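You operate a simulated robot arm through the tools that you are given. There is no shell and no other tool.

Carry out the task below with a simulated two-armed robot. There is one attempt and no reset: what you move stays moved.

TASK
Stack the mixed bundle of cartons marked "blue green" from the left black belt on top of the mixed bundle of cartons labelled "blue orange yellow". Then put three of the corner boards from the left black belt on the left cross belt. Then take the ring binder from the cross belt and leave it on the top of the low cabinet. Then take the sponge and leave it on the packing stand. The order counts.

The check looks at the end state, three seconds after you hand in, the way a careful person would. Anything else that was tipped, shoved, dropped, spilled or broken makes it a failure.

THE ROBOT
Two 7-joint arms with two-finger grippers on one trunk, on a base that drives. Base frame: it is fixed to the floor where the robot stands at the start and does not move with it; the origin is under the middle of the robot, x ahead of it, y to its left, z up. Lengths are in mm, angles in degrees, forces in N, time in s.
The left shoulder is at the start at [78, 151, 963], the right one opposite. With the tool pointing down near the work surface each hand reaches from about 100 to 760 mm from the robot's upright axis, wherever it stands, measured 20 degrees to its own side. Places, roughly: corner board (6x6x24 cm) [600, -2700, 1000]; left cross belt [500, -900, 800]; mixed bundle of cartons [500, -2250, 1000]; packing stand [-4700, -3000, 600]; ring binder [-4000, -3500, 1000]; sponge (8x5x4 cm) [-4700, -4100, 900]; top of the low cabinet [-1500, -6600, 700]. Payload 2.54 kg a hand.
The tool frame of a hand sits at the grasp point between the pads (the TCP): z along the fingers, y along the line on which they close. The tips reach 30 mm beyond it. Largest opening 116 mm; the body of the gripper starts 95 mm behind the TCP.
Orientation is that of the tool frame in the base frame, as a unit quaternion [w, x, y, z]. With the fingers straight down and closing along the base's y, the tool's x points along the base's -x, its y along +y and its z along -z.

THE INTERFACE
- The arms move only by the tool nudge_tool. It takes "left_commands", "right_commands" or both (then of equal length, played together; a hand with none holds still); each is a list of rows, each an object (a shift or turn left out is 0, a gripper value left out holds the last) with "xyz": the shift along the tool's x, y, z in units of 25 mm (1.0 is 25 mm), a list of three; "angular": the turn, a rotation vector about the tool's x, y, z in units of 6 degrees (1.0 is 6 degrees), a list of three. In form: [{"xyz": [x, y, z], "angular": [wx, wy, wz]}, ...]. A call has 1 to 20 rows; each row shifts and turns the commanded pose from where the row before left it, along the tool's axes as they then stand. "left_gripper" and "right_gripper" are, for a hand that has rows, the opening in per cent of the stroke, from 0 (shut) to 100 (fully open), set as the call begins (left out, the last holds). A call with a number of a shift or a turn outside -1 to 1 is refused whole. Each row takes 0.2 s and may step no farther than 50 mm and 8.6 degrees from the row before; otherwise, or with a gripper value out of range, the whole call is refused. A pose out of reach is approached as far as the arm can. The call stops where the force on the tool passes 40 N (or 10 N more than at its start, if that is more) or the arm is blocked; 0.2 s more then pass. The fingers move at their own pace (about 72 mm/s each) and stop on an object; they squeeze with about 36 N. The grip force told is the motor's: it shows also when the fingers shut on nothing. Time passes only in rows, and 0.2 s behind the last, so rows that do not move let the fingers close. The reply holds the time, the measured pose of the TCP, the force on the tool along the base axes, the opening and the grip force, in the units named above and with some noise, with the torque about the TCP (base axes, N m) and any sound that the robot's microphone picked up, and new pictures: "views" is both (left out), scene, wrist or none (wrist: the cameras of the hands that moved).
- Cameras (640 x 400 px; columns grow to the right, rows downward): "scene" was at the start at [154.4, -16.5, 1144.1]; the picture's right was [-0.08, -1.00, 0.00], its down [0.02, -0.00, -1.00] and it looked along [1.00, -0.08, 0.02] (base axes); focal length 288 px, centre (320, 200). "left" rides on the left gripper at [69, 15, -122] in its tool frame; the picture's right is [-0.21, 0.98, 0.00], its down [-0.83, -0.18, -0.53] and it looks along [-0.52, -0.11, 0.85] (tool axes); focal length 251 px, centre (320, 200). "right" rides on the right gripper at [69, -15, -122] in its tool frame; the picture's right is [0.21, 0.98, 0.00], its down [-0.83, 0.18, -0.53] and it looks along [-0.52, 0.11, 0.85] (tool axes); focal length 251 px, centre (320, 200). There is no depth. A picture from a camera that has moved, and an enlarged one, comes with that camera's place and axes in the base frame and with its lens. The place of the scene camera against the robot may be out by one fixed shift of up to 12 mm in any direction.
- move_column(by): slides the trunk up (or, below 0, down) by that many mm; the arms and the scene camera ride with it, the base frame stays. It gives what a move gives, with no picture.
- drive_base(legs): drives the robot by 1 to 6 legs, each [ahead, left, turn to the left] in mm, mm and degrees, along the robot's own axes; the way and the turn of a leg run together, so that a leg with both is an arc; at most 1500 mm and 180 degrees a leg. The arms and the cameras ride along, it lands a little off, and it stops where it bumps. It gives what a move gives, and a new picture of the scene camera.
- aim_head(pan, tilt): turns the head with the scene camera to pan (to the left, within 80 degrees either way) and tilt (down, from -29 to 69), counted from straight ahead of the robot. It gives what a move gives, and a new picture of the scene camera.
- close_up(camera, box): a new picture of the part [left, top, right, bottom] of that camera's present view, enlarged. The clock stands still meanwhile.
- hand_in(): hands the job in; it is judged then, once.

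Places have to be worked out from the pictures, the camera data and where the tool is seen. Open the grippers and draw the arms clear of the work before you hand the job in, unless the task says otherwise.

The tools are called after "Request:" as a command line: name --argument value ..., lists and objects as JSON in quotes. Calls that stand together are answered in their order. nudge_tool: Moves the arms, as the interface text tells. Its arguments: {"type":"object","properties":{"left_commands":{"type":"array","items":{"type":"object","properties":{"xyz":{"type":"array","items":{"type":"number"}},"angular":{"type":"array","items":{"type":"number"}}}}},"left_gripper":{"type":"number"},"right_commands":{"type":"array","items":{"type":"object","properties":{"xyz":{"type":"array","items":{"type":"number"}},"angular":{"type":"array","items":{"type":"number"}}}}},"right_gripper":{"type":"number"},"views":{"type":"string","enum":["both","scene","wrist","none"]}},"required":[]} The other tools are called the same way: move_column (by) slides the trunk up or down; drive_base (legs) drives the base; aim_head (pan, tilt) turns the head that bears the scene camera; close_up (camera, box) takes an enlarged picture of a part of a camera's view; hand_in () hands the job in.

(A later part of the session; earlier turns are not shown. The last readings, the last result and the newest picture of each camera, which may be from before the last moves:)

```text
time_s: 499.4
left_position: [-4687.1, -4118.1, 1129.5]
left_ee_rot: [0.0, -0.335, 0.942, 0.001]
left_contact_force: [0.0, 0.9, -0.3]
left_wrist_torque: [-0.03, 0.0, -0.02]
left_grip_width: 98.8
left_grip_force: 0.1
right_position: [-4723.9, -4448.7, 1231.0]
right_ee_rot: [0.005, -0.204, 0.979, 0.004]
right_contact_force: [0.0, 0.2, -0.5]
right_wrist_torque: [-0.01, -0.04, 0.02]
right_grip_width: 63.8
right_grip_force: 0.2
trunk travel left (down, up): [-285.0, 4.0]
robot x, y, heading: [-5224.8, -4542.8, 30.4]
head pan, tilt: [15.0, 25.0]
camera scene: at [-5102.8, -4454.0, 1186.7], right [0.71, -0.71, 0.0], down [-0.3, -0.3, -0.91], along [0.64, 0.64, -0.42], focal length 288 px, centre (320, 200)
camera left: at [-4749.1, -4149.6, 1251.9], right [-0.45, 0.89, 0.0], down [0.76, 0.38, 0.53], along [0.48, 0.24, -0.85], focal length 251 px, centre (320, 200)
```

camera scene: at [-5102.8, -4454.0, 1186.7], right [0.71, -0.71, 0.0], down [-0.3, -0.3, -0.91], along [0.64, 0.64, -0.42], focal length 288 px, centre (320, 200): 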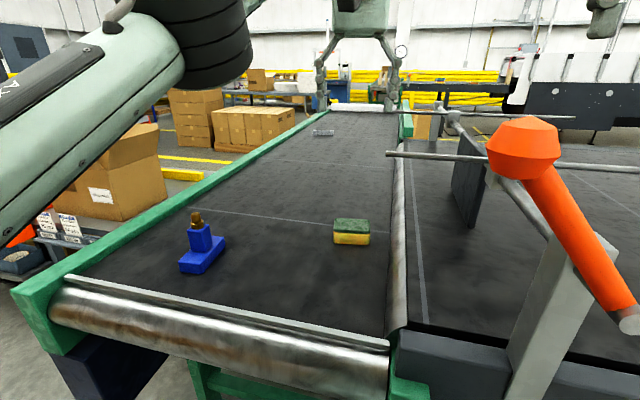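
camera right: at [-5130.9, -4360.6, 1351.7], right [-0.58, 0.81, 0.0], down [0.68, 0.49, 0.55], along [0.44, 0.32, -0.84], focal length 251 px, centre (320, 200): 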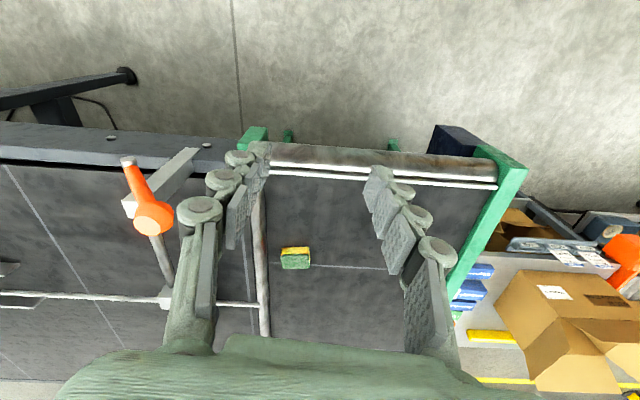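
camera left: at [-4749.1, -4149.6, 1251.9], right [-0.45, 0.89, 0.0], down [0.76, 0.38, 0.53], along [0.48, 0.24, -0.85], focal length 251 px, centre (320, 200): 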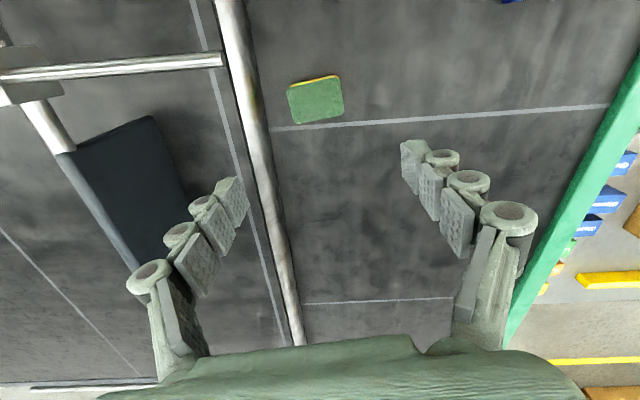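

Aligned within a few millimetres (shift 4 mm toward the roller side). Descending to z≈930 and re-checking, watching for any body tilt.

Request:
nudge_tool --left_commands '[{"xyz": [0.06, -0.165, 0.9]}, {"xyz": [0, 0, 0.9]}, {"xyz": [0, 0, 0.9]}, {"xyz": [0, 0, 0.9]}, {"xyz": [0, 0, 0.9]}, {"xyz": [0, 0, 0.9]}, {"xyz": [0, 0, 0.9]}, {"xyz": [0, 0, 0.9]}, {"xyz": [0, 0, 0.8]}, {"xyz": [0, 0, 0]}]' --left_gripper 85 --views "both"

```text
time_s: 501.6
left_position: [-4685.1, -4124.2, 930.1]
left_ee_rot: [-0.001, -0.334, 0.943, 0.001]
left_contact_force: [0.2, 0.1, 0.0]
left_wrist_torque: [0.01, -0.01, 0.03]
left_grip_width: 98.7
left_grip_force: 0.0
right_position: [-4725.5, -4449.8, 1230.9]
right_ee_rot: [0.006, -0.203, 0.979, 0.003]
right_contact_force: [-0.4, -0.8, 0.0]
right_wrist_torque: [-0.01, -0.01, -0.02]
right_grip_width: 63.8
right_grip_force: 0.1
trunk travel left (down, up): [-285.0, 4.0]
robot x, y, heading: [-5223.6, -4545.2, 30.0]
head pan, tilt: [15.0, 25.0]
camera scene: at [-5102.4, -4454.4, 1186.6], right [0.71, -0.71, 0.0], down [-0.3, -0.3, -0.91], along [0.64, 0.64, -0.42], focal length 288 px, centre (320, 200)
camera left: at [-4746.7, -4156.7, 1052.7], right [-0.45, 0.89, 0.0], down [0.76, 0.38, 0.53], along [0.48, 0.24, -0.85], focal length 251 px, centre (320, 200)
```

scene: 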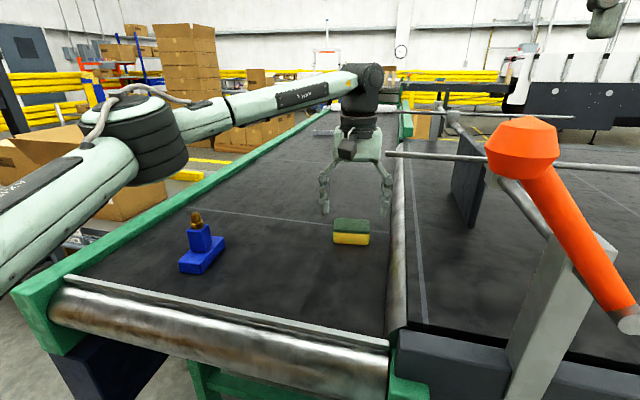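
left: 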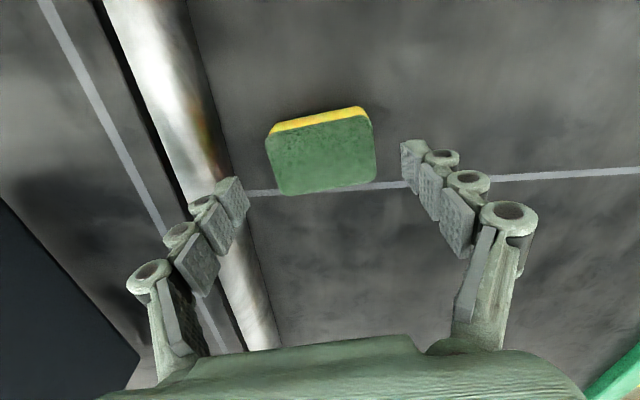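

Well centred and the body is level. Shifting 3 mm away from the roller and descending gently the last 43 mm.

Request:
nudge_tool --left_commands '[{"xyz": [0, 0.12, 0.4]}, {"xyz": [0, 0, 0.5]}, {"xyz": [0, 0, 0.5]}, {"xyz": [0, 0, 0.3]}, {"xyz": [0, 0, 0]}]' --left_gripper 85 --views "both"

```text
time_s: 502.8
left_position: [-4686.3, -4119.8, 884.8]
left_ee_rot: [-0.002, -0.335, 0.942, 0.0]
left_contact_force: [-0.1, 0.6, -0.2]
left_wrist_torque: [0.04, 0.02, -0.03]
left_grip_width: 98.5
left_grip_force: 0.1
right_position: [-4723.7, -4449.3, 1230.9]
right_ee_rot: [0.006, -0.202, 0.979, 0.003]
right_contact_force: [-0.2, -1.4, -0.4]
right_wrist_torque: [-0.01, -0.04, 0.01]
right_grip_width: 63.7
right_grip_force: 0.0
trunk travel left (down, up): [-285.0, 4.0]
robot x, y, heading: [-5219.9, -4544.5, 30.1]
head pan, tilt: [15.0, 25.0]
camera scene: at [-5102.3, -4454.3, 1186.6], right [0.71, -0.71, 0.0], down [-0.3, -0.3, -0.91], along [0.64, 0.64, -0.42], focal length 288 px, centre (320, 200)
camera left: at [-4749.0, -4152.2, 1007.6], right [-0.45, 0.89, 0.0], down [0.76, 0.38, 0.53], along [0.48, 0.24, -0.85], focal length 251 px, centre (320, 200)
```

scene: 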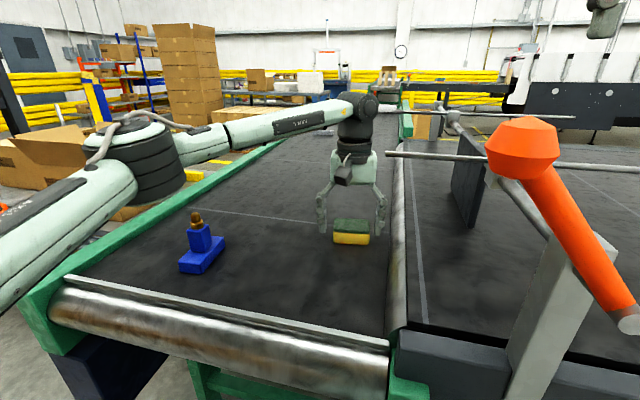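
left: 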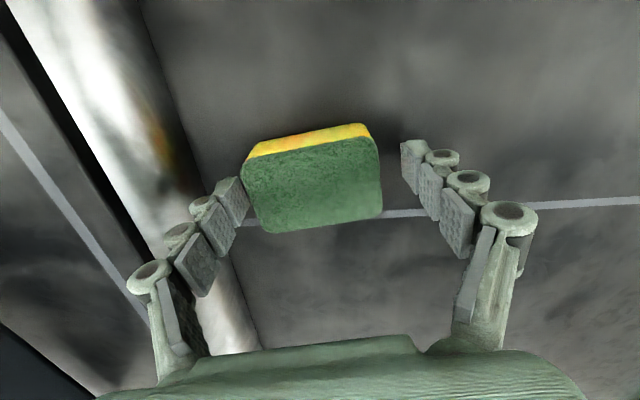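

No contact; the sponge sits between the pads. Closing gently.

Request:
nudge_tool --left_commands '[{"xyz": [0, 0, 0]}, {"xyz": [0, 0, 0]}, {"xyz": [0, 0, 0]}, {"xyz": [0, 0, 0]}]' --left_gripper 50 --views "wrist"

```text
time_s: 503.8
left_position: [-4688.2, -4119.9, 885.2]
left_ee_rot: [0.0, -0.335, 0.942, 0.001]
left_contact_force: [-0.3, 0.2, 2.5]
left_wrist_torque: [-0.03, -0.03, 0.01]
left_grip_width: 72.1
left_grip_force: 35.2
right_position: [-4723.9, -4449.7, 1230.7]
right_ee_rot: [0.006, -0.203, 0.979, 0.003]
right_contact_force: [-0.4, -0.3, -0.2]
right_wrist_torque: [-0.01, -0.02, 0.0]
right_grip_width: 63.7
right_grip_force: 0.1
trunk travel left (down, up): [-285.0, 4.0]
robot x, y, heading: [-5226.9, -4544.5, 30.0]
head pan, tilt: [15.0, 25.0]
camera left: at [-4749.1, -4152.3, 1008.3], right [-0.45, 0.89, 0.0], down [0.76, 0.38, 0.53], along [0.48, 0.24, -0.85], focal length 251 px, centre (320, 200)
```

left: 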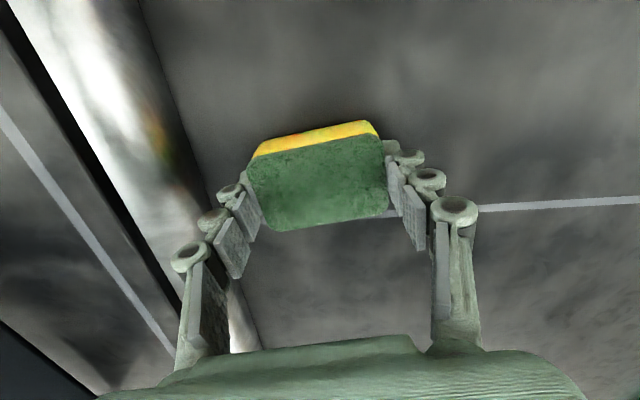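

Gripped (72 mm, 35 N). Lifting slowly.

Request:
nudge_tool --left_commands '[{"xyz": [0, 0, -0.3]}, {"xyz": [0, 0, -0.5]}, {"xyz": [0, 0, -0.8]}, {"xyz": [0, 0, -0.8]}, {"xyz": [0, 0, 0]}]' --left_gripper 50 --views "both"

```text
time_s: 505.0
left_position: [-4686.9, -4122.6, 943.8]
left_ee_rot: [-0.001, -0.335, 0.942, 0.001]
left_contact_force: [-0.6, -0.8, 0.0]
left_wrist_torque: [-0.01, -0.01, 0.03]
left_grip_width: 71.8
left_grip_force: 36.0
right_position: [-4723.7, -4449.6, 1230.1]
right_ee_rot: [0.006, -0.203, 0.979, 0.003]
right_contact_force: [0.5, 0.0, 1.1]
right_wrist_torque: [0.0, 0.01, 0.03]
right_grip_width: 63.7
right_grip_force: 0.0
trunk travel left (down, up): [-285.0, 4.0]
robot x, y, heading: [-5222.1, -4541.3, 30.0]
head pan, tilt: [15.0, 25.0]
camera scene: at [-5102.3, -4454.2, 1186.6], right [0.71, -0.71, 0.0], down [-0.3, -0.3, -0.91], along [0.64, 0.64, -0.42], focal length 288 px, centre (320, 200)
camera left: at [-4749.0, -4154.0, 1066.6], right [-0.45, 0.89, 0.0], down [0.76, 0.38, 0.53], along [0.48, 0.24, -0.85], focal length 251 px, centre (320, 200)
```

scene: 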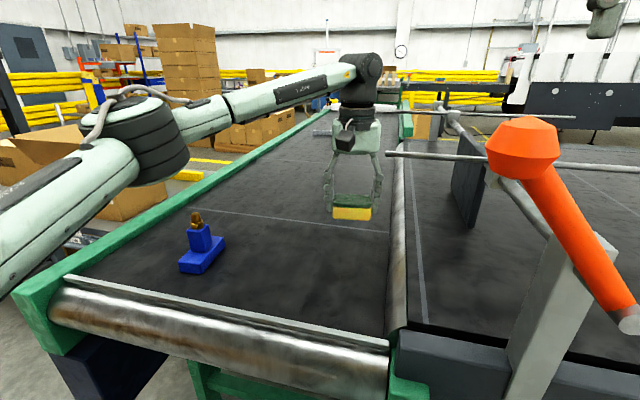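
left: 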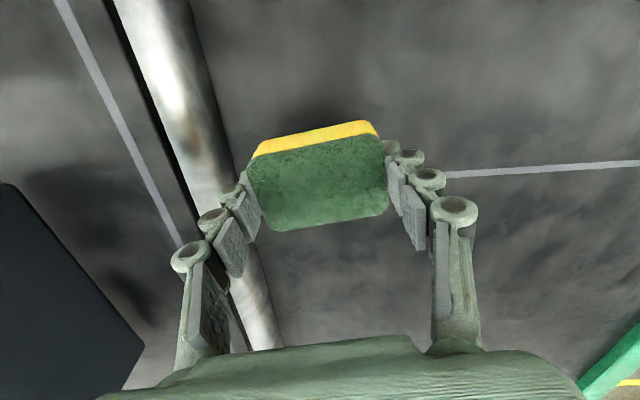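

Sponge lifted. Raising straight up past the rod's height, then retracting along the path I came.

Request:
nudge_tool --left_commands '[{"xyz": [0, 0, -0.93]}, {"xyz": [0, 0, -0.93]}, {"xyz": [0, 0, -0.93]}, {"xyz": [0, 0, -0.93]}, {"xyz": [0, 0, -0.93]}, {"xyz": [0, 0, -0.93]}, {"xyz": [0, 0, -0.93]}, {"xyz": [0, 0, -0.93]}, {"xyz": [0.5, 0.3, -0.2]}, {"xyz": [0.955, 0.384, -0.3]}, {"xyz": [0.955, 0.384, -0.3]}, {"xyz": [0.955, 0.384, -0.3]}, {"xyz": [0.955, 0.384, -0.3]}, {"xyz": [0.955, 0.384, -0.3]}, {"xyz": [0.955, 0.384, -0.3]}, {"xyz": [0.955, 0.384, -0.3]}, {"xyz": [0.955, 0.384, -0.3]}, {"xyz": [0.955, 0.384, -0.3]}, {"xyz": [0.955, 0.384, -0.3]}, {"xyz": [0, 0, 0]}]' --left_gripper 50 --views "both"

```text
time_s: 509.2
left_position: [-4946.6, -4200.0, 1211.0]
left_ee_rot: [-0.002, -0.335, 0.942, 0.001]
left_contact_force: [0.9, 0.6, -0.1]
left_wrist_torque: [-0.03, 0.0, -0.02]
left_grip_width: 71.9
left_grip_force: 35.9
right_position: [-4723.1, -4449.7, 1230.3]
right_ee_rot: [0.005, -0.202, 0.979, 0.003]
right_contact_force: [0.2, -0.2, -0.2]
right_wrist_torque: [-0.02, 0.0, 0.01]
right_grip_width: 63.8
right_grip_force: 0.2
trunk travel left (down, up): [-285.0, 4.0]
robot x, y, heading: [-5227.8, -4542.1, 30.1]
head pan, tilt: [15.0, 25.0]
camera scene: at [-5102.0, -4454.2, 1186.5], right [0.71, -0.71, 0.0], down [-0.3, -0.3, -0.91], along [0.64, 0.64, -0.42], focal length 288 px, centre (320, 200)
camera left: at [-5008.4, -4231.9, 1333.4], right [-0.45, 0.89, 0.0], down [0.76, 0.38, 0.53], along [0.48, 0.24, -0.85], focal length 251 px, centre (320, 200)
```

scene: 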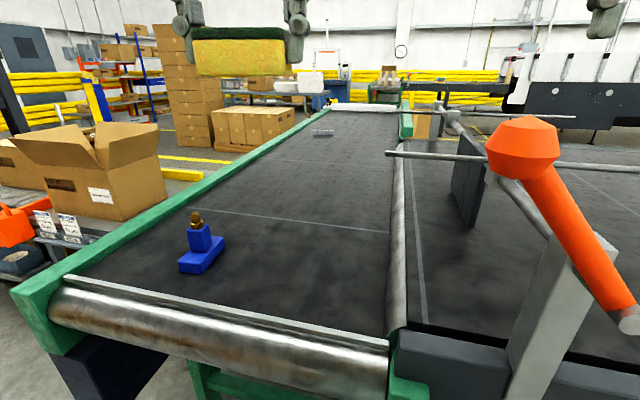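
left: 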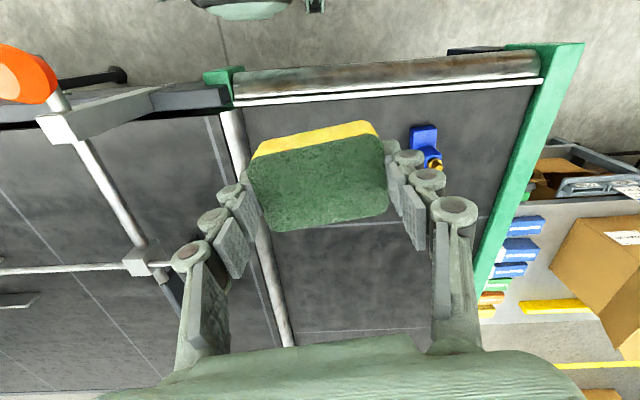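

Sponge secured. Backing off 240 mm, then strafing left behind the belt end toward the back side of the packing stand.

Request:
drive_base --legs '[[-240, 0, 0], [0, 450, 0]]'

Request:
drive_base --legs '[[0, 450, 0]]'

Request:
aim_head --pan 0 --tilt 30

```text
time_s: 515.4
left_position: [-5384.3, -3933.2, 1210.7]
left_ee_rot: [-0.001, -0.34, 0.94, 0.001]
left_contact_force: [0.3, 0.3, -0.3]
left_wrist_torque: [0.01, 0.01, -0.02]
left_grip_width: 72.0
left_grip_force: 35.5
right_position: [-5157.8, -4179.3, 1231.5]
right_ee_rot: [0.006, -0.209, 0.978, 0.004]
right_contact_force: [0.0, -0.4, 0.1]
right_wrist_torque: [-0.01, -0.02, 0.01]
right_grip_width: 63.9
right_grip_force: 0.0
trunk travel left (down, up): [-285.0, 4.0]
robot x, y, heading: [-5653.5, -4280.3, 30.7]
head pan, tilt: [15.0, 25.0]
camera scene: at [-5537.3, -4188.4, 1186.6], right [0.72, -0.7, 0.0], down [-0.29, -0.3, -0.91], along [0.63, 0.65, -0.42], focal length 288 px, centre (320, 200)
```

scene: 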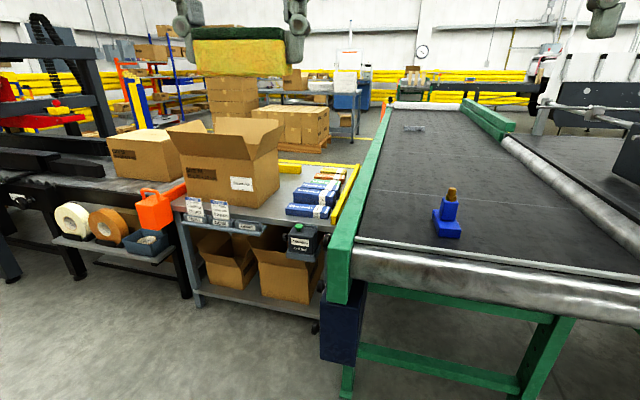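

```text
time_s: 520.1
left_position: [-5611.8, -3555.0, 1210.1]
left_ee_rot: [-0.001, -0.344, 0.939, 0.0]
left_contact_force: [-0.2, 0.2, 0.2]
left_wrist_torque: [-0.01, 0.0, 0.01]
left_grip_width: 72.0
left_grip_force: 35.9
right_position: [-5384.4, -3801.1, 1232.1]
right_ee_rot: [0.005, -0.212, 0.977, 0.003]
right_contact_force: [-0.6, 0.4, 0.1]
right_wrist_torque: [0.02, 0.01, 0.05]
right_grip_width: 63.8
right_grip_force: 0.0
trunk travel left (down, up): [-285.0, 4.0]
robot x, y, heading: [-5883.9, -3905.3, 31.1]
head pan, tilt: [15.0, 25.0]
camera scene: at [-5763.3, -3812.0, 1186.6], right [0.72, -0.69, 0.0], down [-0.29, -0.3, -0.91], along [0.63, 0.65, -0.42], focal length 288 px, centre (320, 200)
```

scene: 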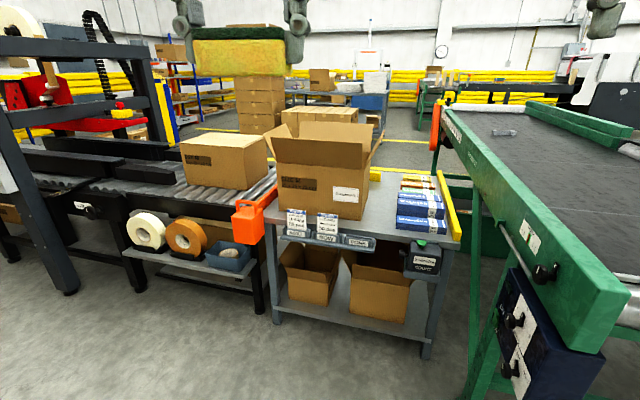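

```text
time_s: 520.9
left_position: [-5611.9, -3554.8, 1210.0]
left_ee_rot: [-0.001, -0.343, 0.939, 0.0]
left_contact_force: [-0.9, 0.6, 0.0]
left_wrist_torque: [-0.01, -0.04, -0.01]
left_grip_width: 72.1
left_grip_force: 35.7
right_position: [-5384.4, -3800.5, 1229.8]
right_ee_rot: [0.005, -0.212, 0.977, 0.003]
right_contact_force: [-1.5, 0.3, -0.6]
right_wrist_torque: [0.01, -0.04, 0.03]
right_grip_width: 63.7
right_grip_force: 0.0
trunk travel left (down, up): [-285.0, 4.0]
robot x, y, heading: [-5881.7, -3901.1, 31.1]
head pan, tilt: [0.0, 30.0]
camera scene: at [-5749.7, -3831.7, 1178.7], right [0.52, -0.86, 0.0], down [-0.43, -0.26, -0.87], along [0.74, 0.45, -0.5], focal length 288 px, centre (320, 200)
```

scene: 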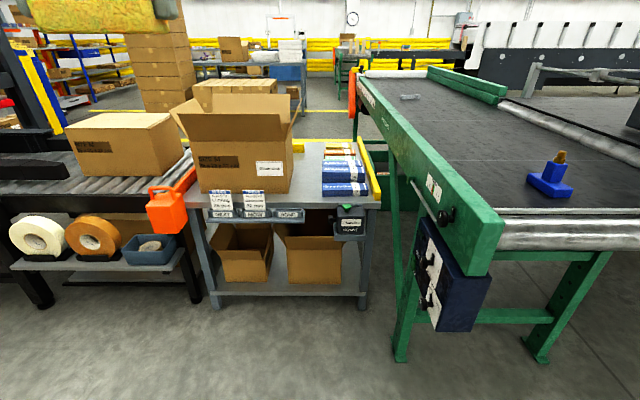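

I have a clear view of the packing stand's top: there's a free gray area between the carton and the stack of boxes near the back edge (u≈375, v≈5885). Zooming to check for flaps and space.

Request:
close_up --camera "scene" --box '[160, 80, 400, 250]'

Request:
close_up --camera "scene" --box '[260, 130, 390, 230]'

```text
2.35 times, centred on (280, 165) of scene
camera zoom: at [-5749.7, -3831.7, 1178.7], right [0.52, -0.86, 0.0], down [-0.43, -0.26, -0.87], along [0.74, 0.45, -0.5], focal length 678 px, centre (414, 282)
```

zoom: 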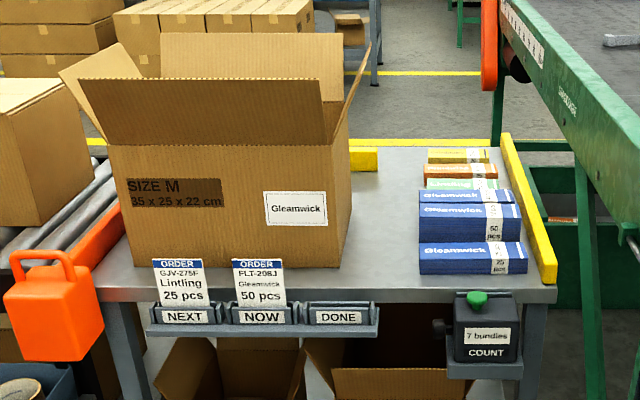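

```text
4.00 times, centred on (325, 180) of scene
camera zoom: at [-5749.7, -3831.7, 1178.7], right [0.52, -0.86, 0.0], down [-0.43, -0.26, -0.87], along [0.74, 0.45, -0.5], focal length 1153 px, centre (300, 280)
```

zoom: 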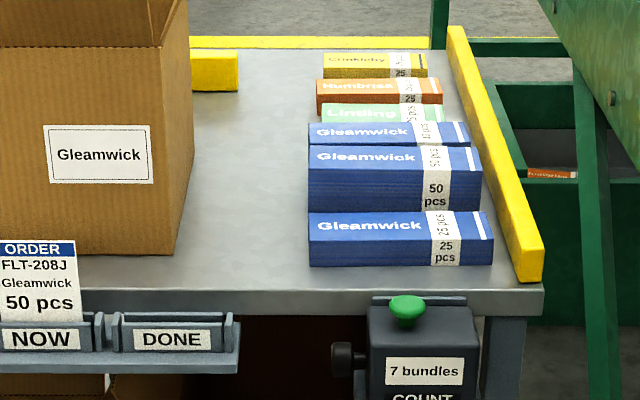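

The gap on the stand's top between the carton and the boxes is ~120 mm wide and open to the back edge. I'll approach from the back with the left hand at about (u 365, v 5880), leaning the gripper back slightly so the forearm stays away from the carton. Driving closer.

Request:
drive_base --legs '[[0, 0, -1.1], [400, 0, 0]]'

Request:
aim_head --pan -5 --tilt 35

```text
time_s: 523.8
left_position: [-5246.8, -3356.9, 1210.3]
left_ee_rot: [-0.001, -0.333, 0.943, 0.0]
left_contact_force: [-0.2, 1.0, -0.6]
left_wrist_torque: [0.01, 0.05, -0.02]
left_grip_width: 72.4
left_grip_force: 36.5
right_position: [-5026.3, -3608.6, 1230.9]
right_ee_rot: [0.006, -0.199, 0.98, 0.002]
right_contact_force: [-0.1, 0.1, -0.4]
right_wrist_torque: [-0.03, 0.04, 0.01]
right_grip_width: 63.8
right_grip_force: 0.0
trunk travel left (down, up): [-285.0, 4.0]
robot x, y, heading: [-5525.2, -3699.5, 29.8]
head pan, tilt: [0.0, 30.0]
camera scene: at [-5391.4, -3630.1, 1178.6], right [0.5, -0.87, 0.0], down [-0.43, -0.25, -0.87], along [0.75, 0.43, -0.5], focal length 288 px, centre (320, 200)
```

scene: 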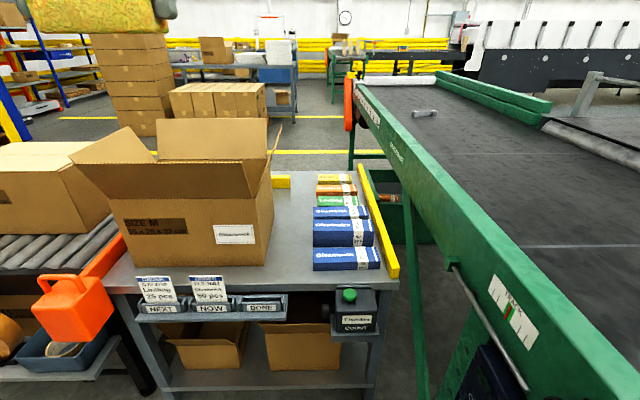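

```text
time_s: 524.4
left_position: [-5247.4, -3356.8, 1211.6]
left_ee_rot: [-0.001, -0.331, 0.944, 0.0]
left_contact_force: [-0.1, 0.1, 0.3]
left_wrist_torque: [-0.01, -0.02, -0.02]
left_grip_width: 72.1
left_grip_force: 36.5
right_position: [-5026.3, -3607.9, 1230.3]
right_ee_rot: [0.006, -0.2, 0.98, 0.003]
right_contact_force: [0.0, -0.8, -0.3]
right_wrist_torque: [0.01, 0.0, 0.03]
right_grip_width: 63.8
right_grip_force: 0.2
trunk travel left (down, up): [-285.0, 4.0]
robot x, y, heading: [-5525.5, -3700.3, 29.6]
head pan, tilt: [-5.0, 35.0]
camera scene: at [-5390.4, -3638.3, 1170.9], right [0.42, -0.91, 0.0], down [-0.52, -0.24, -0.82], along [0.74, 0.34, -0.57], focal length 288 px, centre (320, 200)
```

scene: 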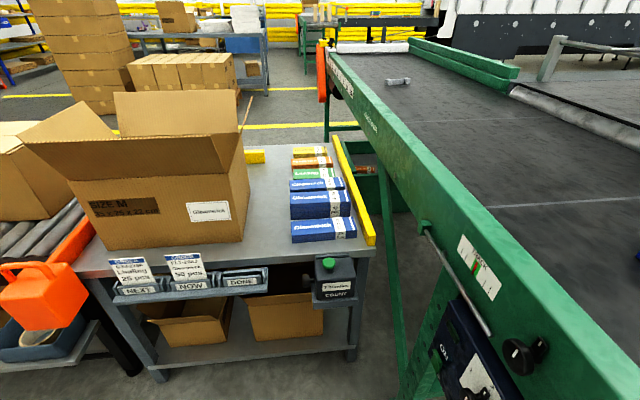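

Refined: carton corner (u 292, v 5862), box corner (431, 5887), back edge v≈5954. Target for the sponge: (u 362, v 5903). Driving ahead 195 mm.

Request:
drive_base --legs '[[195, 0, 0]]'

Request:
nudge_tool --left_commands '[{"xyz": [0, -0.6, 0.5]}, {"xyz": [0, -0.6, 0.5]}, {"xyz": [0, -0.6, 0.5]}, {"xyz": [0, -0.6, 0.5]}, {"xyz": [0, 0, 0]}]' --left_gripper 50 --views "both"

```text
time_s: 526.0
left_position: [-5077.0, -3258.5, 1210.8]
left_ee_rot: [-0.001, -0.332, 0.943, 0.001]
left_contact_force: [-0.2, 0.1, 0.2]
left_wrist_torque: [-0.01, 0.02, 0.0]
left_grip_width: 72.1
left_grip_force: 36.2
right_position: [-4853.5, -3508.1, 1232.2]
right_ee_rot: [0.006, -0.201, 0.98, 0.003]
right_contact_force: [0.0, 0.8, 0.1]
right_wrist_torque: [0.03, 0.05, 0.0]
right_grip_width: 63.6
right_grip_force: 0.0
trunk travel left (down, up): [-285.0, 4.0]
robot x, y, heading: [-5354.4, -3598.3, 30.0]
head pan, tilt: [-5.0, 35.0]
camera scene: at [-5218.1, -3539.3, 1170.7], right [0.42, -0.91, 0.0], down [-0.52, -0.24, -0.82], along [0.74, 0.34, -0.57], focal length 288 px, centre (320, 200)
```

scene: 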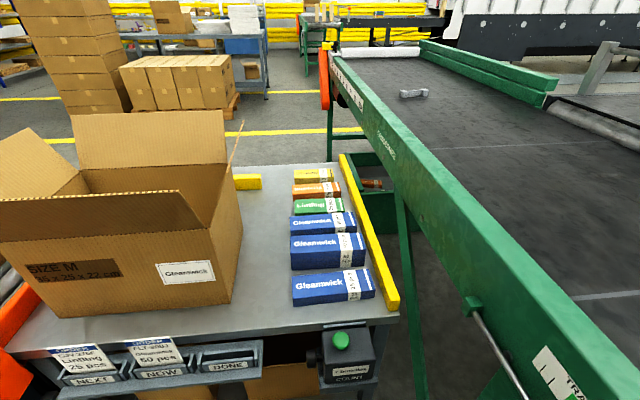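

```text
time_s: 527.2
left_position: [-5040.5, -3303.2, 1160.4]
left_ee_rot: [0.001, -0.333, 0.943, 0.0]
left_contact_force: [-0.8, 0.3, -0.1]
left_wrist_torque: [0.0, 0.02, 0.02]
left_grip_width: 72.0
left_grip_force: 35.9
right_position: [-4855.6, -3508.9, 1230.5]
right_ee_rot: [0.006, -0.201, 0.98, 0.004]
right_contact_force: [-0.1, -0.4, -0.5]
right_wrist_torque: [-0.01, 0.01, 0.0]
right_grip_width: 64.3
right_grip_force: 0.0
trunk travel left (down, up): [-285.0, 4.0]
robot x, y, heading: [-5354.8, -3596.1, 30.1]
head pan, tilt: [-5.0, 35.0]
camera scene: at [-5218.9, -3539.6, 1170.9], right [0.42, -0.91, 0.0], down [-0.52, -0.24, -0.82], along [0.74, 0.34, -0.57], focal length 288 px, centre (320, 200)
camera left: at [-5102.1, -3335.9, 1284.3], right [-0.45, 0.89, 0.0], down [0.76, 0.38, 0.53], along [0.48, 0.24, -0.85], focal length 251 px, centre (320, 200)
```

scene: 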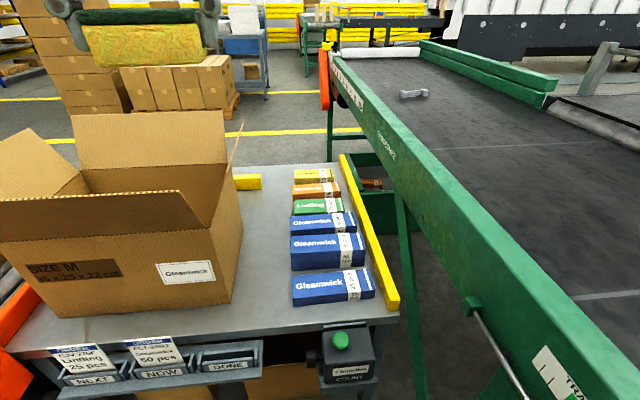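
left: 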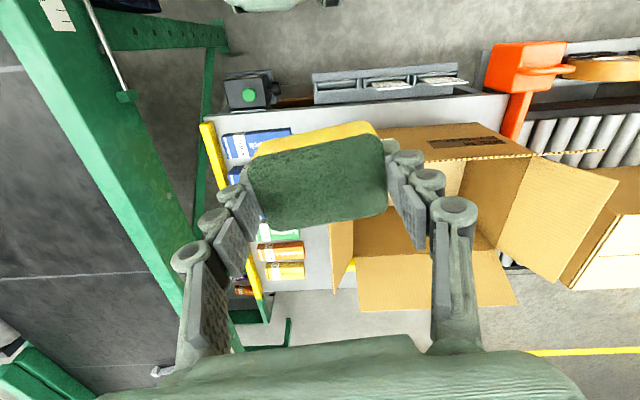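

Everything is clear for the approach. Aligning the sponge with the bench edge, moving above the target at z≈1060, and leaning the gripper back 15°.

Request:
nudge_tool --left_commands '[{"angular": [0, 0, 0.74]}, {"angular": [0, 0, 0.74]}, {"xyz": [-0.76, -0.145, 0.67]}, {"xyz": [-0.76, -0.145, 0.67]}, {"xyz": [-0.76, -0.145, 0.67]}, {"xyz": [-0.76, -0.145, 0.67]}, {"xyz": [-0.76, -0.145, 0.67]}, {"xyz": [-0.76, -0.145, 0.67]}, {"angular": [0, -0.83, 0]}, {"angular": [0, -0.83, 0]}, {"angular": [0, -0.84, 0]}, {"xyz": [0, 0, 0]}]' --left_gripper 50 --views "both"

```text
time_s: 529.8
left_position: [-4929.5, -3265.5, 1061.2]
left_ee_rot: [0.126, -0.257, 0.958, 0.034]
left_contact_force: [0.1, 0.4, 0.9]
left_wrist_torque: [0.01, -0.04, 0.02]
left_grip_width: 72.1
left_grip_force: 35.8
right_position: [-4853.4, -3508.1, 1231.7]
right_ee_rot: [0.005, -0.202, 0.979, 0.003]
right_contact_force: [0.0, -0.2, -0.1]
right_wrist_torque: [0.01, -0.02, 0.01]
right_grip_width: 63.7
right_grip_force: 0.0
trunk travel left (down, up): [-285.0, 4.0]
robot x, y, heading: [-5356.1, -3603.9, 29.9]
head pan, tilt: [-5.0, 35.0]
camera scene: at [-5218.6, -3539.6, 1170.8], right [0.42, -0.91, 0.0], down [-0.52, -0.24, -0.82], along [0.74, 0.34, -0.57], focal length 288 px, centre (320, 200)
camera left: at [-5021.0, -3302.6, 1161.4], right [-0.31, 0.95, 0.06], down [0.66, 0.17, 0.73], along [0.68, 0.26, -0.68], focal length 251 px, centre (320, 200)
```

scene: 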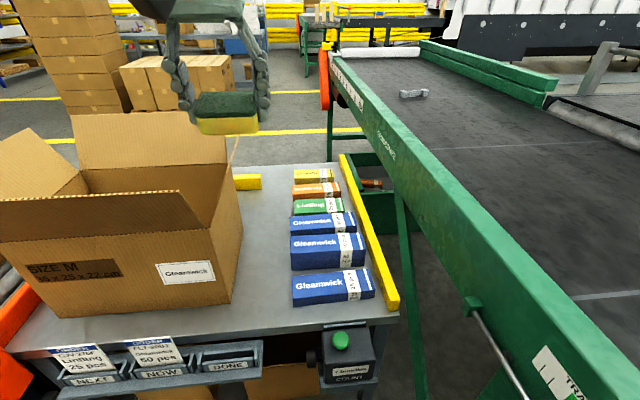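
left: 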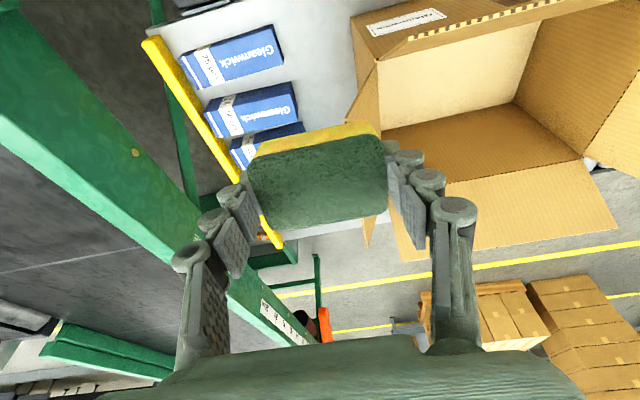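

Above the target. Before descending I'll zoom in on the carton's flap next to the fingers.

Request:
close_up --camera "left" --box '[280, 0, 520, 260]'

Request:
close_up --camera "scene" --box '[140, 80, 400, 360]'

```text
1.54 times, centred on (400, 130) of left
camera zoom: at [-5021.0, -3302.6, 1161.4], right [-0.31, 0.95, 0.06], down [0.66, 0.17, 0.73], along [0.68, 0.26, -0.68], focal length 387 px, centre (197, 308)
```

zoom: 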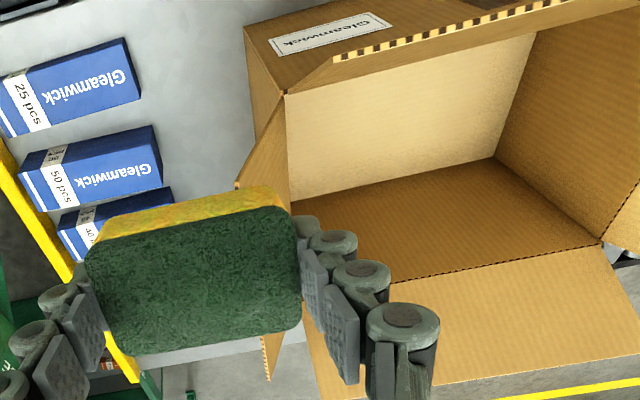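

```text
1.43 times, centred on (270, 220) of scene
camera zoom: at [-5218.6, -3539.6, 1170.8], right [0.42, -0.91, 0.0], down [-0.52, -0.24, -0.82], along [0.74, 0.34, -0.57], focal length 412 px, centre (391, 171)
```

zoom: 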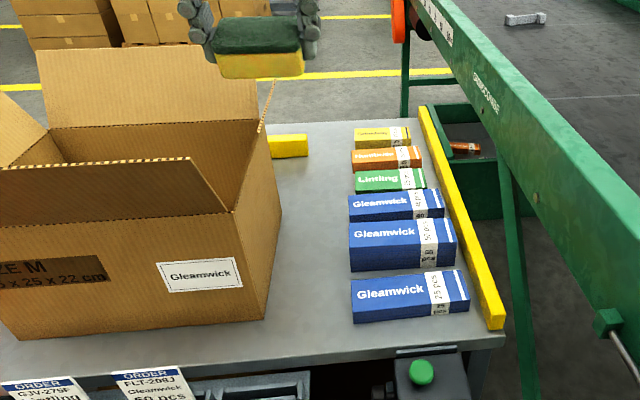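

The carton's side flap leans out to about u 339 at v≤5865, so I'll first move back 30 mm, descend behind it, then slide forward when low. First half of the descent.

Request:
nudge_tool --left_commands '[{"xyz": [0.58, 0, -0.155]}, {"xyz": [0.58, 0, -0.155]}, {"xyz": [0.24, 0, 0.896]}, {"xyz": [0.24, 0, 0.896]}, {"xyz": [0.24, 0, 0.896]}, {"xyz": [0.24, 0, 0.896]}, {"xyz": [0.24, 0, 0.896]}, {"xyz": [0.24, 0, 0.896]}, {"xyz": [0.24, 0, 0.896]}, {"xyz": [0.24, 0, 0.896]}, {"xyz": [0, 0, 0]}]' --left_gripper 50 --views "both"

```text
time_s: 532.2
left_position: [-4954.7, -3282.5, 874.4]
left_ee_rot: [0.126, -0.257, 0.957, 0.035]
left_contact_force: [0.3, -0.1, -0.4]
left_wrist_torque: [0.01, 0.01, 0.03]
left_grip_width: 72.4
left_grip_force: 36.2
right_position: [-4854.7, -3508.7, 1231.1]
right_ee_rot: [0.004, -0.201, 0.98, 0.003]
right_contact_force: [-0.1, 0.6, -0.9]
right_wrist_torque: [-0.01, -0.02, -0.02]
right_grip_width: 63.6
right_grip_force: 0.2
trunk travel left (down, up): [-285.0, 4.0]
robot x, y, heading: [-5356.3, -3599.9, 30.0]
head pan, tilt: [-5.0, 35.0]
camera scene: at [-5218.7, -3539.7, 1170.9], right [0.42, -0.91, 0.0], down [-0.52, -0.24, -0.82], along [0.74, 0.34, -0.57], focal length 288 px, centre (320, 200)
camera left: at [-5046.6, -3317.9, 975.7], right [-0.31, 0.95, 0.06], down [0.66, 0.17, 0.73], along [0.68, 0.26, -0.68], focal length 251 px, centre (320, 200)
```

scene: 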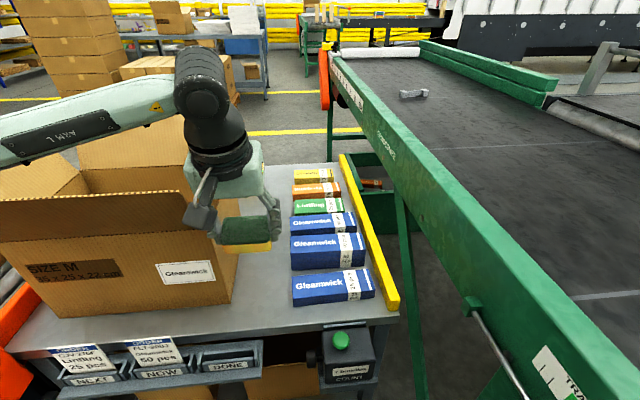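
left: 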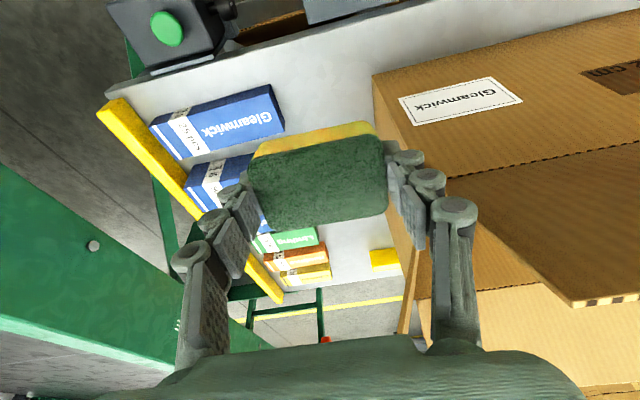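

The forearm stays behind the bench edge, clear of the carton. Continuing the descent to z≈690.

Request:
nudge_tool --left_commands '[{"xyz": [0.24, 0, 0.896]}, {"xyz": [0.24, 0, 0.896]}, {"xyz": [0.24, 0, 0.896]}, {"xyz": [0.24, 0, 0.896]}, {"xyz": [0.24, 0, 0.896]}, {"xyz": [0.24, 0, 0.896]}, {"xyz": [0.24, 0, 0.896]}, {"xyz": [0, 0, 0]}]' --left_gripper 50 --views "both"

```text
time_s: 534.0
left_position: [-4955.5, -3282.6, 711.1]
left_ee_rot: [0.125, -0.257, 0.958, 0.034]
left_contact_force: [0.3, 0.3, 0.2]
left_wrist_torque: [0.0, 0.02, 0.02]
left_grip_width: 72.2
left_grip_force: 36.2
right_position: [-4854.4, -3508.3, 1231.4]
right_ee_rot: [0.006, -0.201, 0.98, 0.003]
right_contact_force: [-0.2, 0.1, 0.3]
right_wrist_torque: [-0.02, 0.0, 0.01]
right_grip_width: 63.7
right_grip_force: 0.0
trunk travel left (down, up): [-285.0, 4.0]
robot x, y, heading: [-5353.5, -3602.5, 29.7]
head pan, tilt: [-5.0, 35.0]
camera scene: at [-5218.7, -3539.6, 1170.9], right [0.42, -0.91, 0.0], down [-0.52, -0.24, -0.82], along [0.74, 0.34, -0.57], focal length 288 px, centre (320, 200)
camera left: at [-5047.5, -3318.2, 811.3], right [-0.31, 0.95, 0.06], down [0.66, 0.17, 0.73], along [0.68, 0.26, -0.68], focal length 251 px, centre (320, 200)
```

scene: 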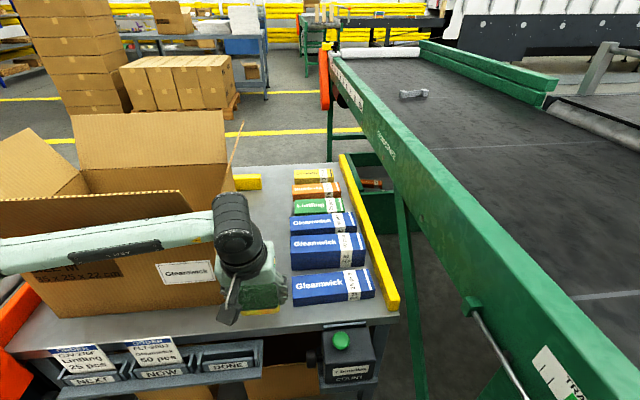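
left: 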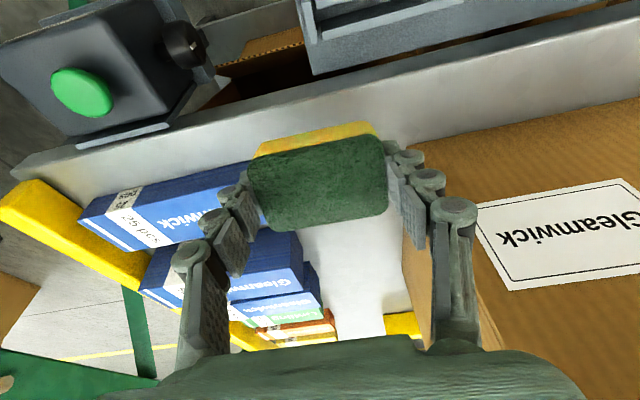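

Now low over the stand. Zooming the wrist view to find the table's back edge relative to the sponge.

Request:
close_up --camera "left" --box '[150, 0, 550, 250]'

Request:
close_up --camera "scene" --box '[180, 180, 400, 350]'

```text
1.60 times, centred on (350, 125) of left
camera zoom: at [-5047.5, -3318.2, 811.3], right [-0.31, 0.95, 0.06], down [0.66, 0.17, 0.73], along [0.68, 0.26, -0.68], focal length 402 px, centre (272, 320)
```

zoom: 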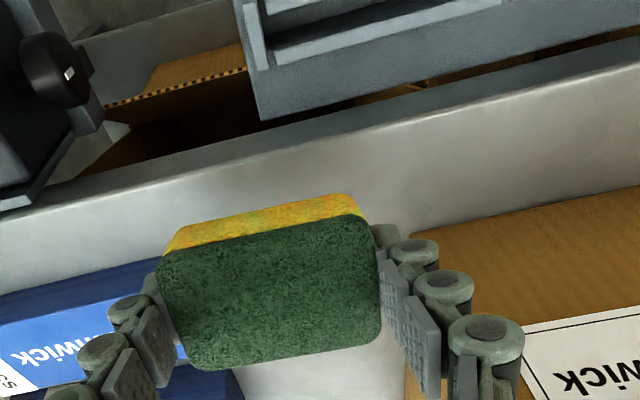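

```text
2.35 times, centred on (290, 265) of scene
camera zoom: at [-5218.7, -3539.6, 1170.9], right [0.42, -0.91, 0.0], down [-0.52, -0.24, -0.82], along [0.74, 0.34, -0.57], focal length 678 px, centre (391, 47)
```

zoom: 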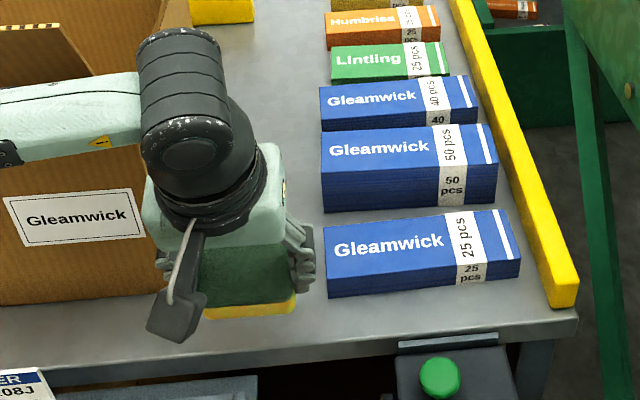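

The table's back edge is actually at v≈5935, so I'll slide the sponge 52 mm forward (to v≈5880, into the gap) at this height, then lower.

Request:
nudge_tool --left_commands '[{"xyz": [-0.67, 0, 0.18]}, {"xyz": [-0.67, 0, 0.18]}, {"xyz": [-0.67, 0, 0.18]}, {"xyz": [0, 0, 0]}]' --left_gripper 50 --views "both"

Request:
close_up --camera "left" --box '[150, 0, 550, 250]'

```text
time_s: 535.0
left_position: [-4911.5, -3256.8, 711.9]
left_ee_rot: [0.125, -0.257, 0.958, 0.034]
left_contact_force: [-0.2, -0.7, 0.4]
left_wrist_torque: [-0.01, 0.03, 0.01]
left_grip_width: 71.9
left_grip_force: 35.9
right_position: [-4854.9, -3507.8, 1231.1]
right_ee_rot: [0.006, -0.201, 0.979, 0.003]
right_contact_force: [0.0, -0.5, -0.6]
right_wrist_torque: [0.04, -0.01, 0.02]
right_grip_width: 63.7
right_grip_force: 0.1
trunk travel left (down, up): [-285.0, 4.0]
robot x, y, heading: [-5353.8, -3598.9, 30.0]
head pan, tilt: [-5.0, 35.0]
camera scene: at [-5218.8, -3539.6, 1170.9], right [0.42, -0.91, 0.0], down [-0.52, -0.24, -0.82], along [0.74, 0.34, -0.57], focal length 288 px, centre (320, 200)
camera left: at [-5002.9, -3292.5, 813.4], right [-0.31, 0.95, 0.06], down [0.66, 0.17, 0.73], along [0.68, 0.26, -0.68], focal length 251 px, centre (320, 200)
```

scene: 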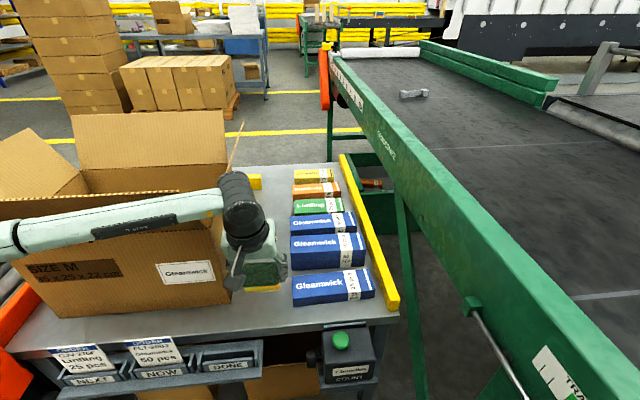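
left: 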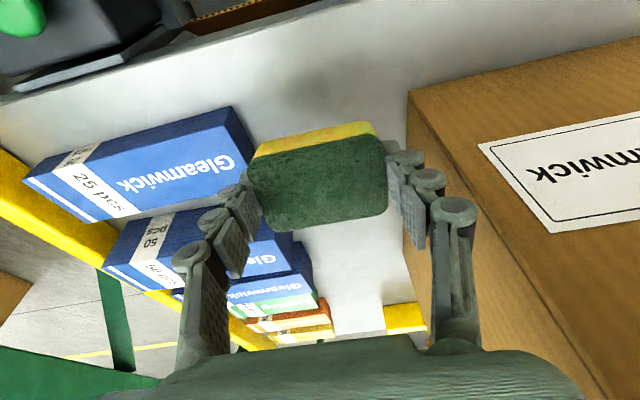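

```text
1.60 times, centred on (350, 125) of left
camera zoom: at [-5002.9, -3292.5, 813.4], right [-0.31, 0.95, 0.06], down [0.66, 0.17, 0.73], along [0.68, 0.26, -0.68], focal length 402 px, centre (272, 320)
```

zoom: 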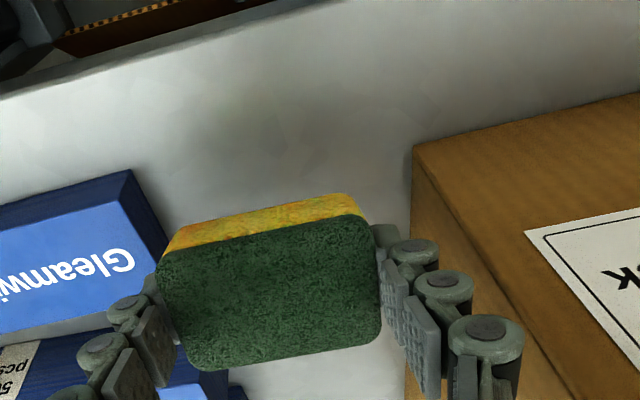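

The landing spot is free on all sides; I'll centre it 7 mm toward the carton side and lower to z≈660.

Request:
nudge_tool --left_commands '[{"xyz": [0, 0.3, 0]}, {"xyz": [0.172, 0, 0.644]}, {"xyz": [0.172, 0, 0.644]}, {"xyz": [0.172, 0, 0.644]}, {"xyz": [0, 0, 0]}]' --left_gripper 50 --views "wrist"

```text
time_s: 536.2
left_position: [-4915.2, -3250.4, 661.6]
left_ee_rot: [0.125, -0.257, 0.958, 0.032]
left_contact_force: [0.3, -0.4, 0.3]
left_wrist_torque: [-0.03, 0.01, -0.01]
left_grip_width: 72.1
left_grip_force: 35.8
right_position: [-4853.5, -3509.0, 1231.3]
right_ee_rot: [0.006, -0.201, 0.979, 0.003]
right_contact_force: [-0.9, 0.0, -0.4]
right_wrist_torque: [0.04, -0.01, 0.01]
right_grip_width: 63.8
right_grip_force: 0.0
trunk travel left (down, up): [-285.0, 4.0]
robot x, y, heading: [-5356.0, -3598.6, 29.8]
head pan, tilt: [-5.0, 35.0]
camera left: at [-5006.0, -3285.9, 762.3], right [-0.31, 0.95, 0.06], down [0.66, 0.17, 0.73], along [0.68, 0.26, -0.68], focal length 251 px, centre (320, 200)
```

left: 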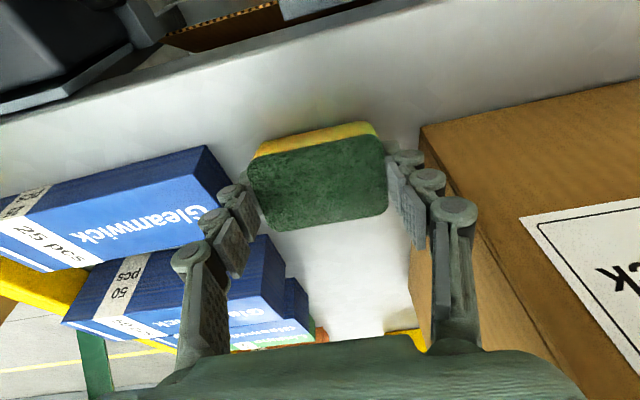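

Close to the surface now. Lowering in 3 mm steps until contact.

Request:
nudge_tool --left_commands '[{"xyz": [0.031, 0, 0.116]}, {"xyz": [0.031, 0, 0.116]}, {"xyz": [0.031, 0, 0.116]}, {"xyz": [0.031, 0, 0.116]}, {"xyz": [0, 0, 0]}]' --left_gripper 50 --views "none"

```text
time_s: 537.4
left_position: [-4913.4, -3249.8, 653.5]
left_ee_rot: [0.131, -0.257, 0.957, 0.034]
left_contact_force: [6.3, 1.6, 30.0]
left_wrist_torque: [-0.15, 0.19, 0.04]
left_grip_width: 72.6
left_grip_force: 35.5
right_position: [-4855.7, -3509.5, 1232.0]
right_ee_rot: [0.007, -0.201, 0.98, 0.004]
right_contact_force: [0.9, -0.1, -0.8]
right_wrist_torque: [0.02, -0.02, -0.02]
right_grip_width: 63.6
right_grip_force: 0.2
trunk travel left (down, up): [-285.0, 4.0]
robot x, y, heading: [-5355.5, -3599.6, 29.8]
head pan, tilt: [-5.0, 35.0]
```

Contact (30 N). Easing up 4 mm, then opening the gripper just enough to release.

Request:
nudge_tool --left_commands '[{"xyz": [-0.035, 0, -0.13]}, {"xyz": [0, 0, 0]}]' --left_gripper 50 --views "none"

Request:
nudge_tool --left_commands '[{"xyz": [0, 0, 0]}, {"xyz": [0, 0, 0]}, {"xyz": [0, 0, 0]}]' --left_gripper 78 --views "both"

```text
time_s: 538.0
left_position: [-4915.2, -3249.7, 655.4]
left_ee_rot: [0.126, -0.257, 0.958, 0.034]
left_contact_force: [8.4, 1.6, 14.9]
left_wrist_torque: [-0.22, -0.16, 0.1]
left_grip_width: 72.0
left_grip_force: 36.0
right_position: [-4853.4, -3508.9, 1230.5]
right_ee_rot: [0.006, -0.201, 0.98, 0.003]
right_contact_force: [0.4, -0.5, -0.1]
right_wrist_torque: [0.01, 0.04, 0.03]
right_grip_width: 63.8
right_grip_force: 0.0
trunk travel left (down, up): [-285.0, 4.0]
robot x, y, heading: [-5355.7, -3600.3, 29.9]
head pan, tilt: [-5.0, 35.0]
```

```text
time_s: 538.8
left_position: [-4915.3, -3249.7, 654.0]
left_ee_rot: [0.126, -0.257, 0.958, 0.034]
left_contact_force: [-0.8, 0.1, 0.3]
left_wrist_torque: [0.0, 0.0, 0.03]
left_grip_width: 90.6
left_grip_force: 0.0
right_position: [-4853.8, -3509.5, 1231.0]
right_ee_rot: [0.005, -0.201, 0.98, 0.002]
right_contact_force: [0.2, 0.0, -0.9]
right_wrist_torque: [0.0, 0.0, 0.0]
right_grip_width: 64.0
right_grip_force: 0.0
trunk travel left (down, up): [-285.0, 4.0]
robot x, y, heading: [-5356.5, -3604.4, 29.7]
head pan, tilt: [-5.0, 35.0]
camera scene: at [-5218.7, -3539.6, 1170.8], right [0.42, -0.91, 0.0], down [-0.52, -0.24, -0.82], along [0.74, 0.34, -0.57], focal length 288 px, centre (320, 200)
camera left: at [-5006.5, -3285.0, 754.7], right [-0.31, 0.95, 0.06], down [0.66, 0.17, 0.73], along [0.68, 0.26, -0.68], focal length 251 px, centre (320, 200)
```

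scene: 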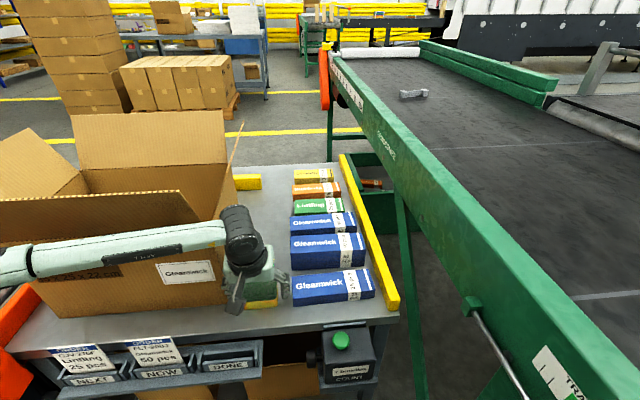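
left: 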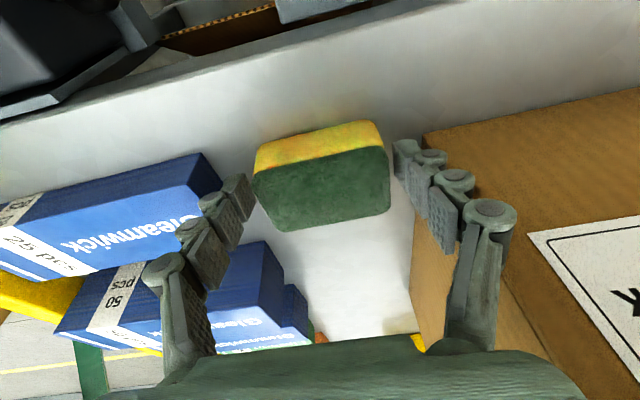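

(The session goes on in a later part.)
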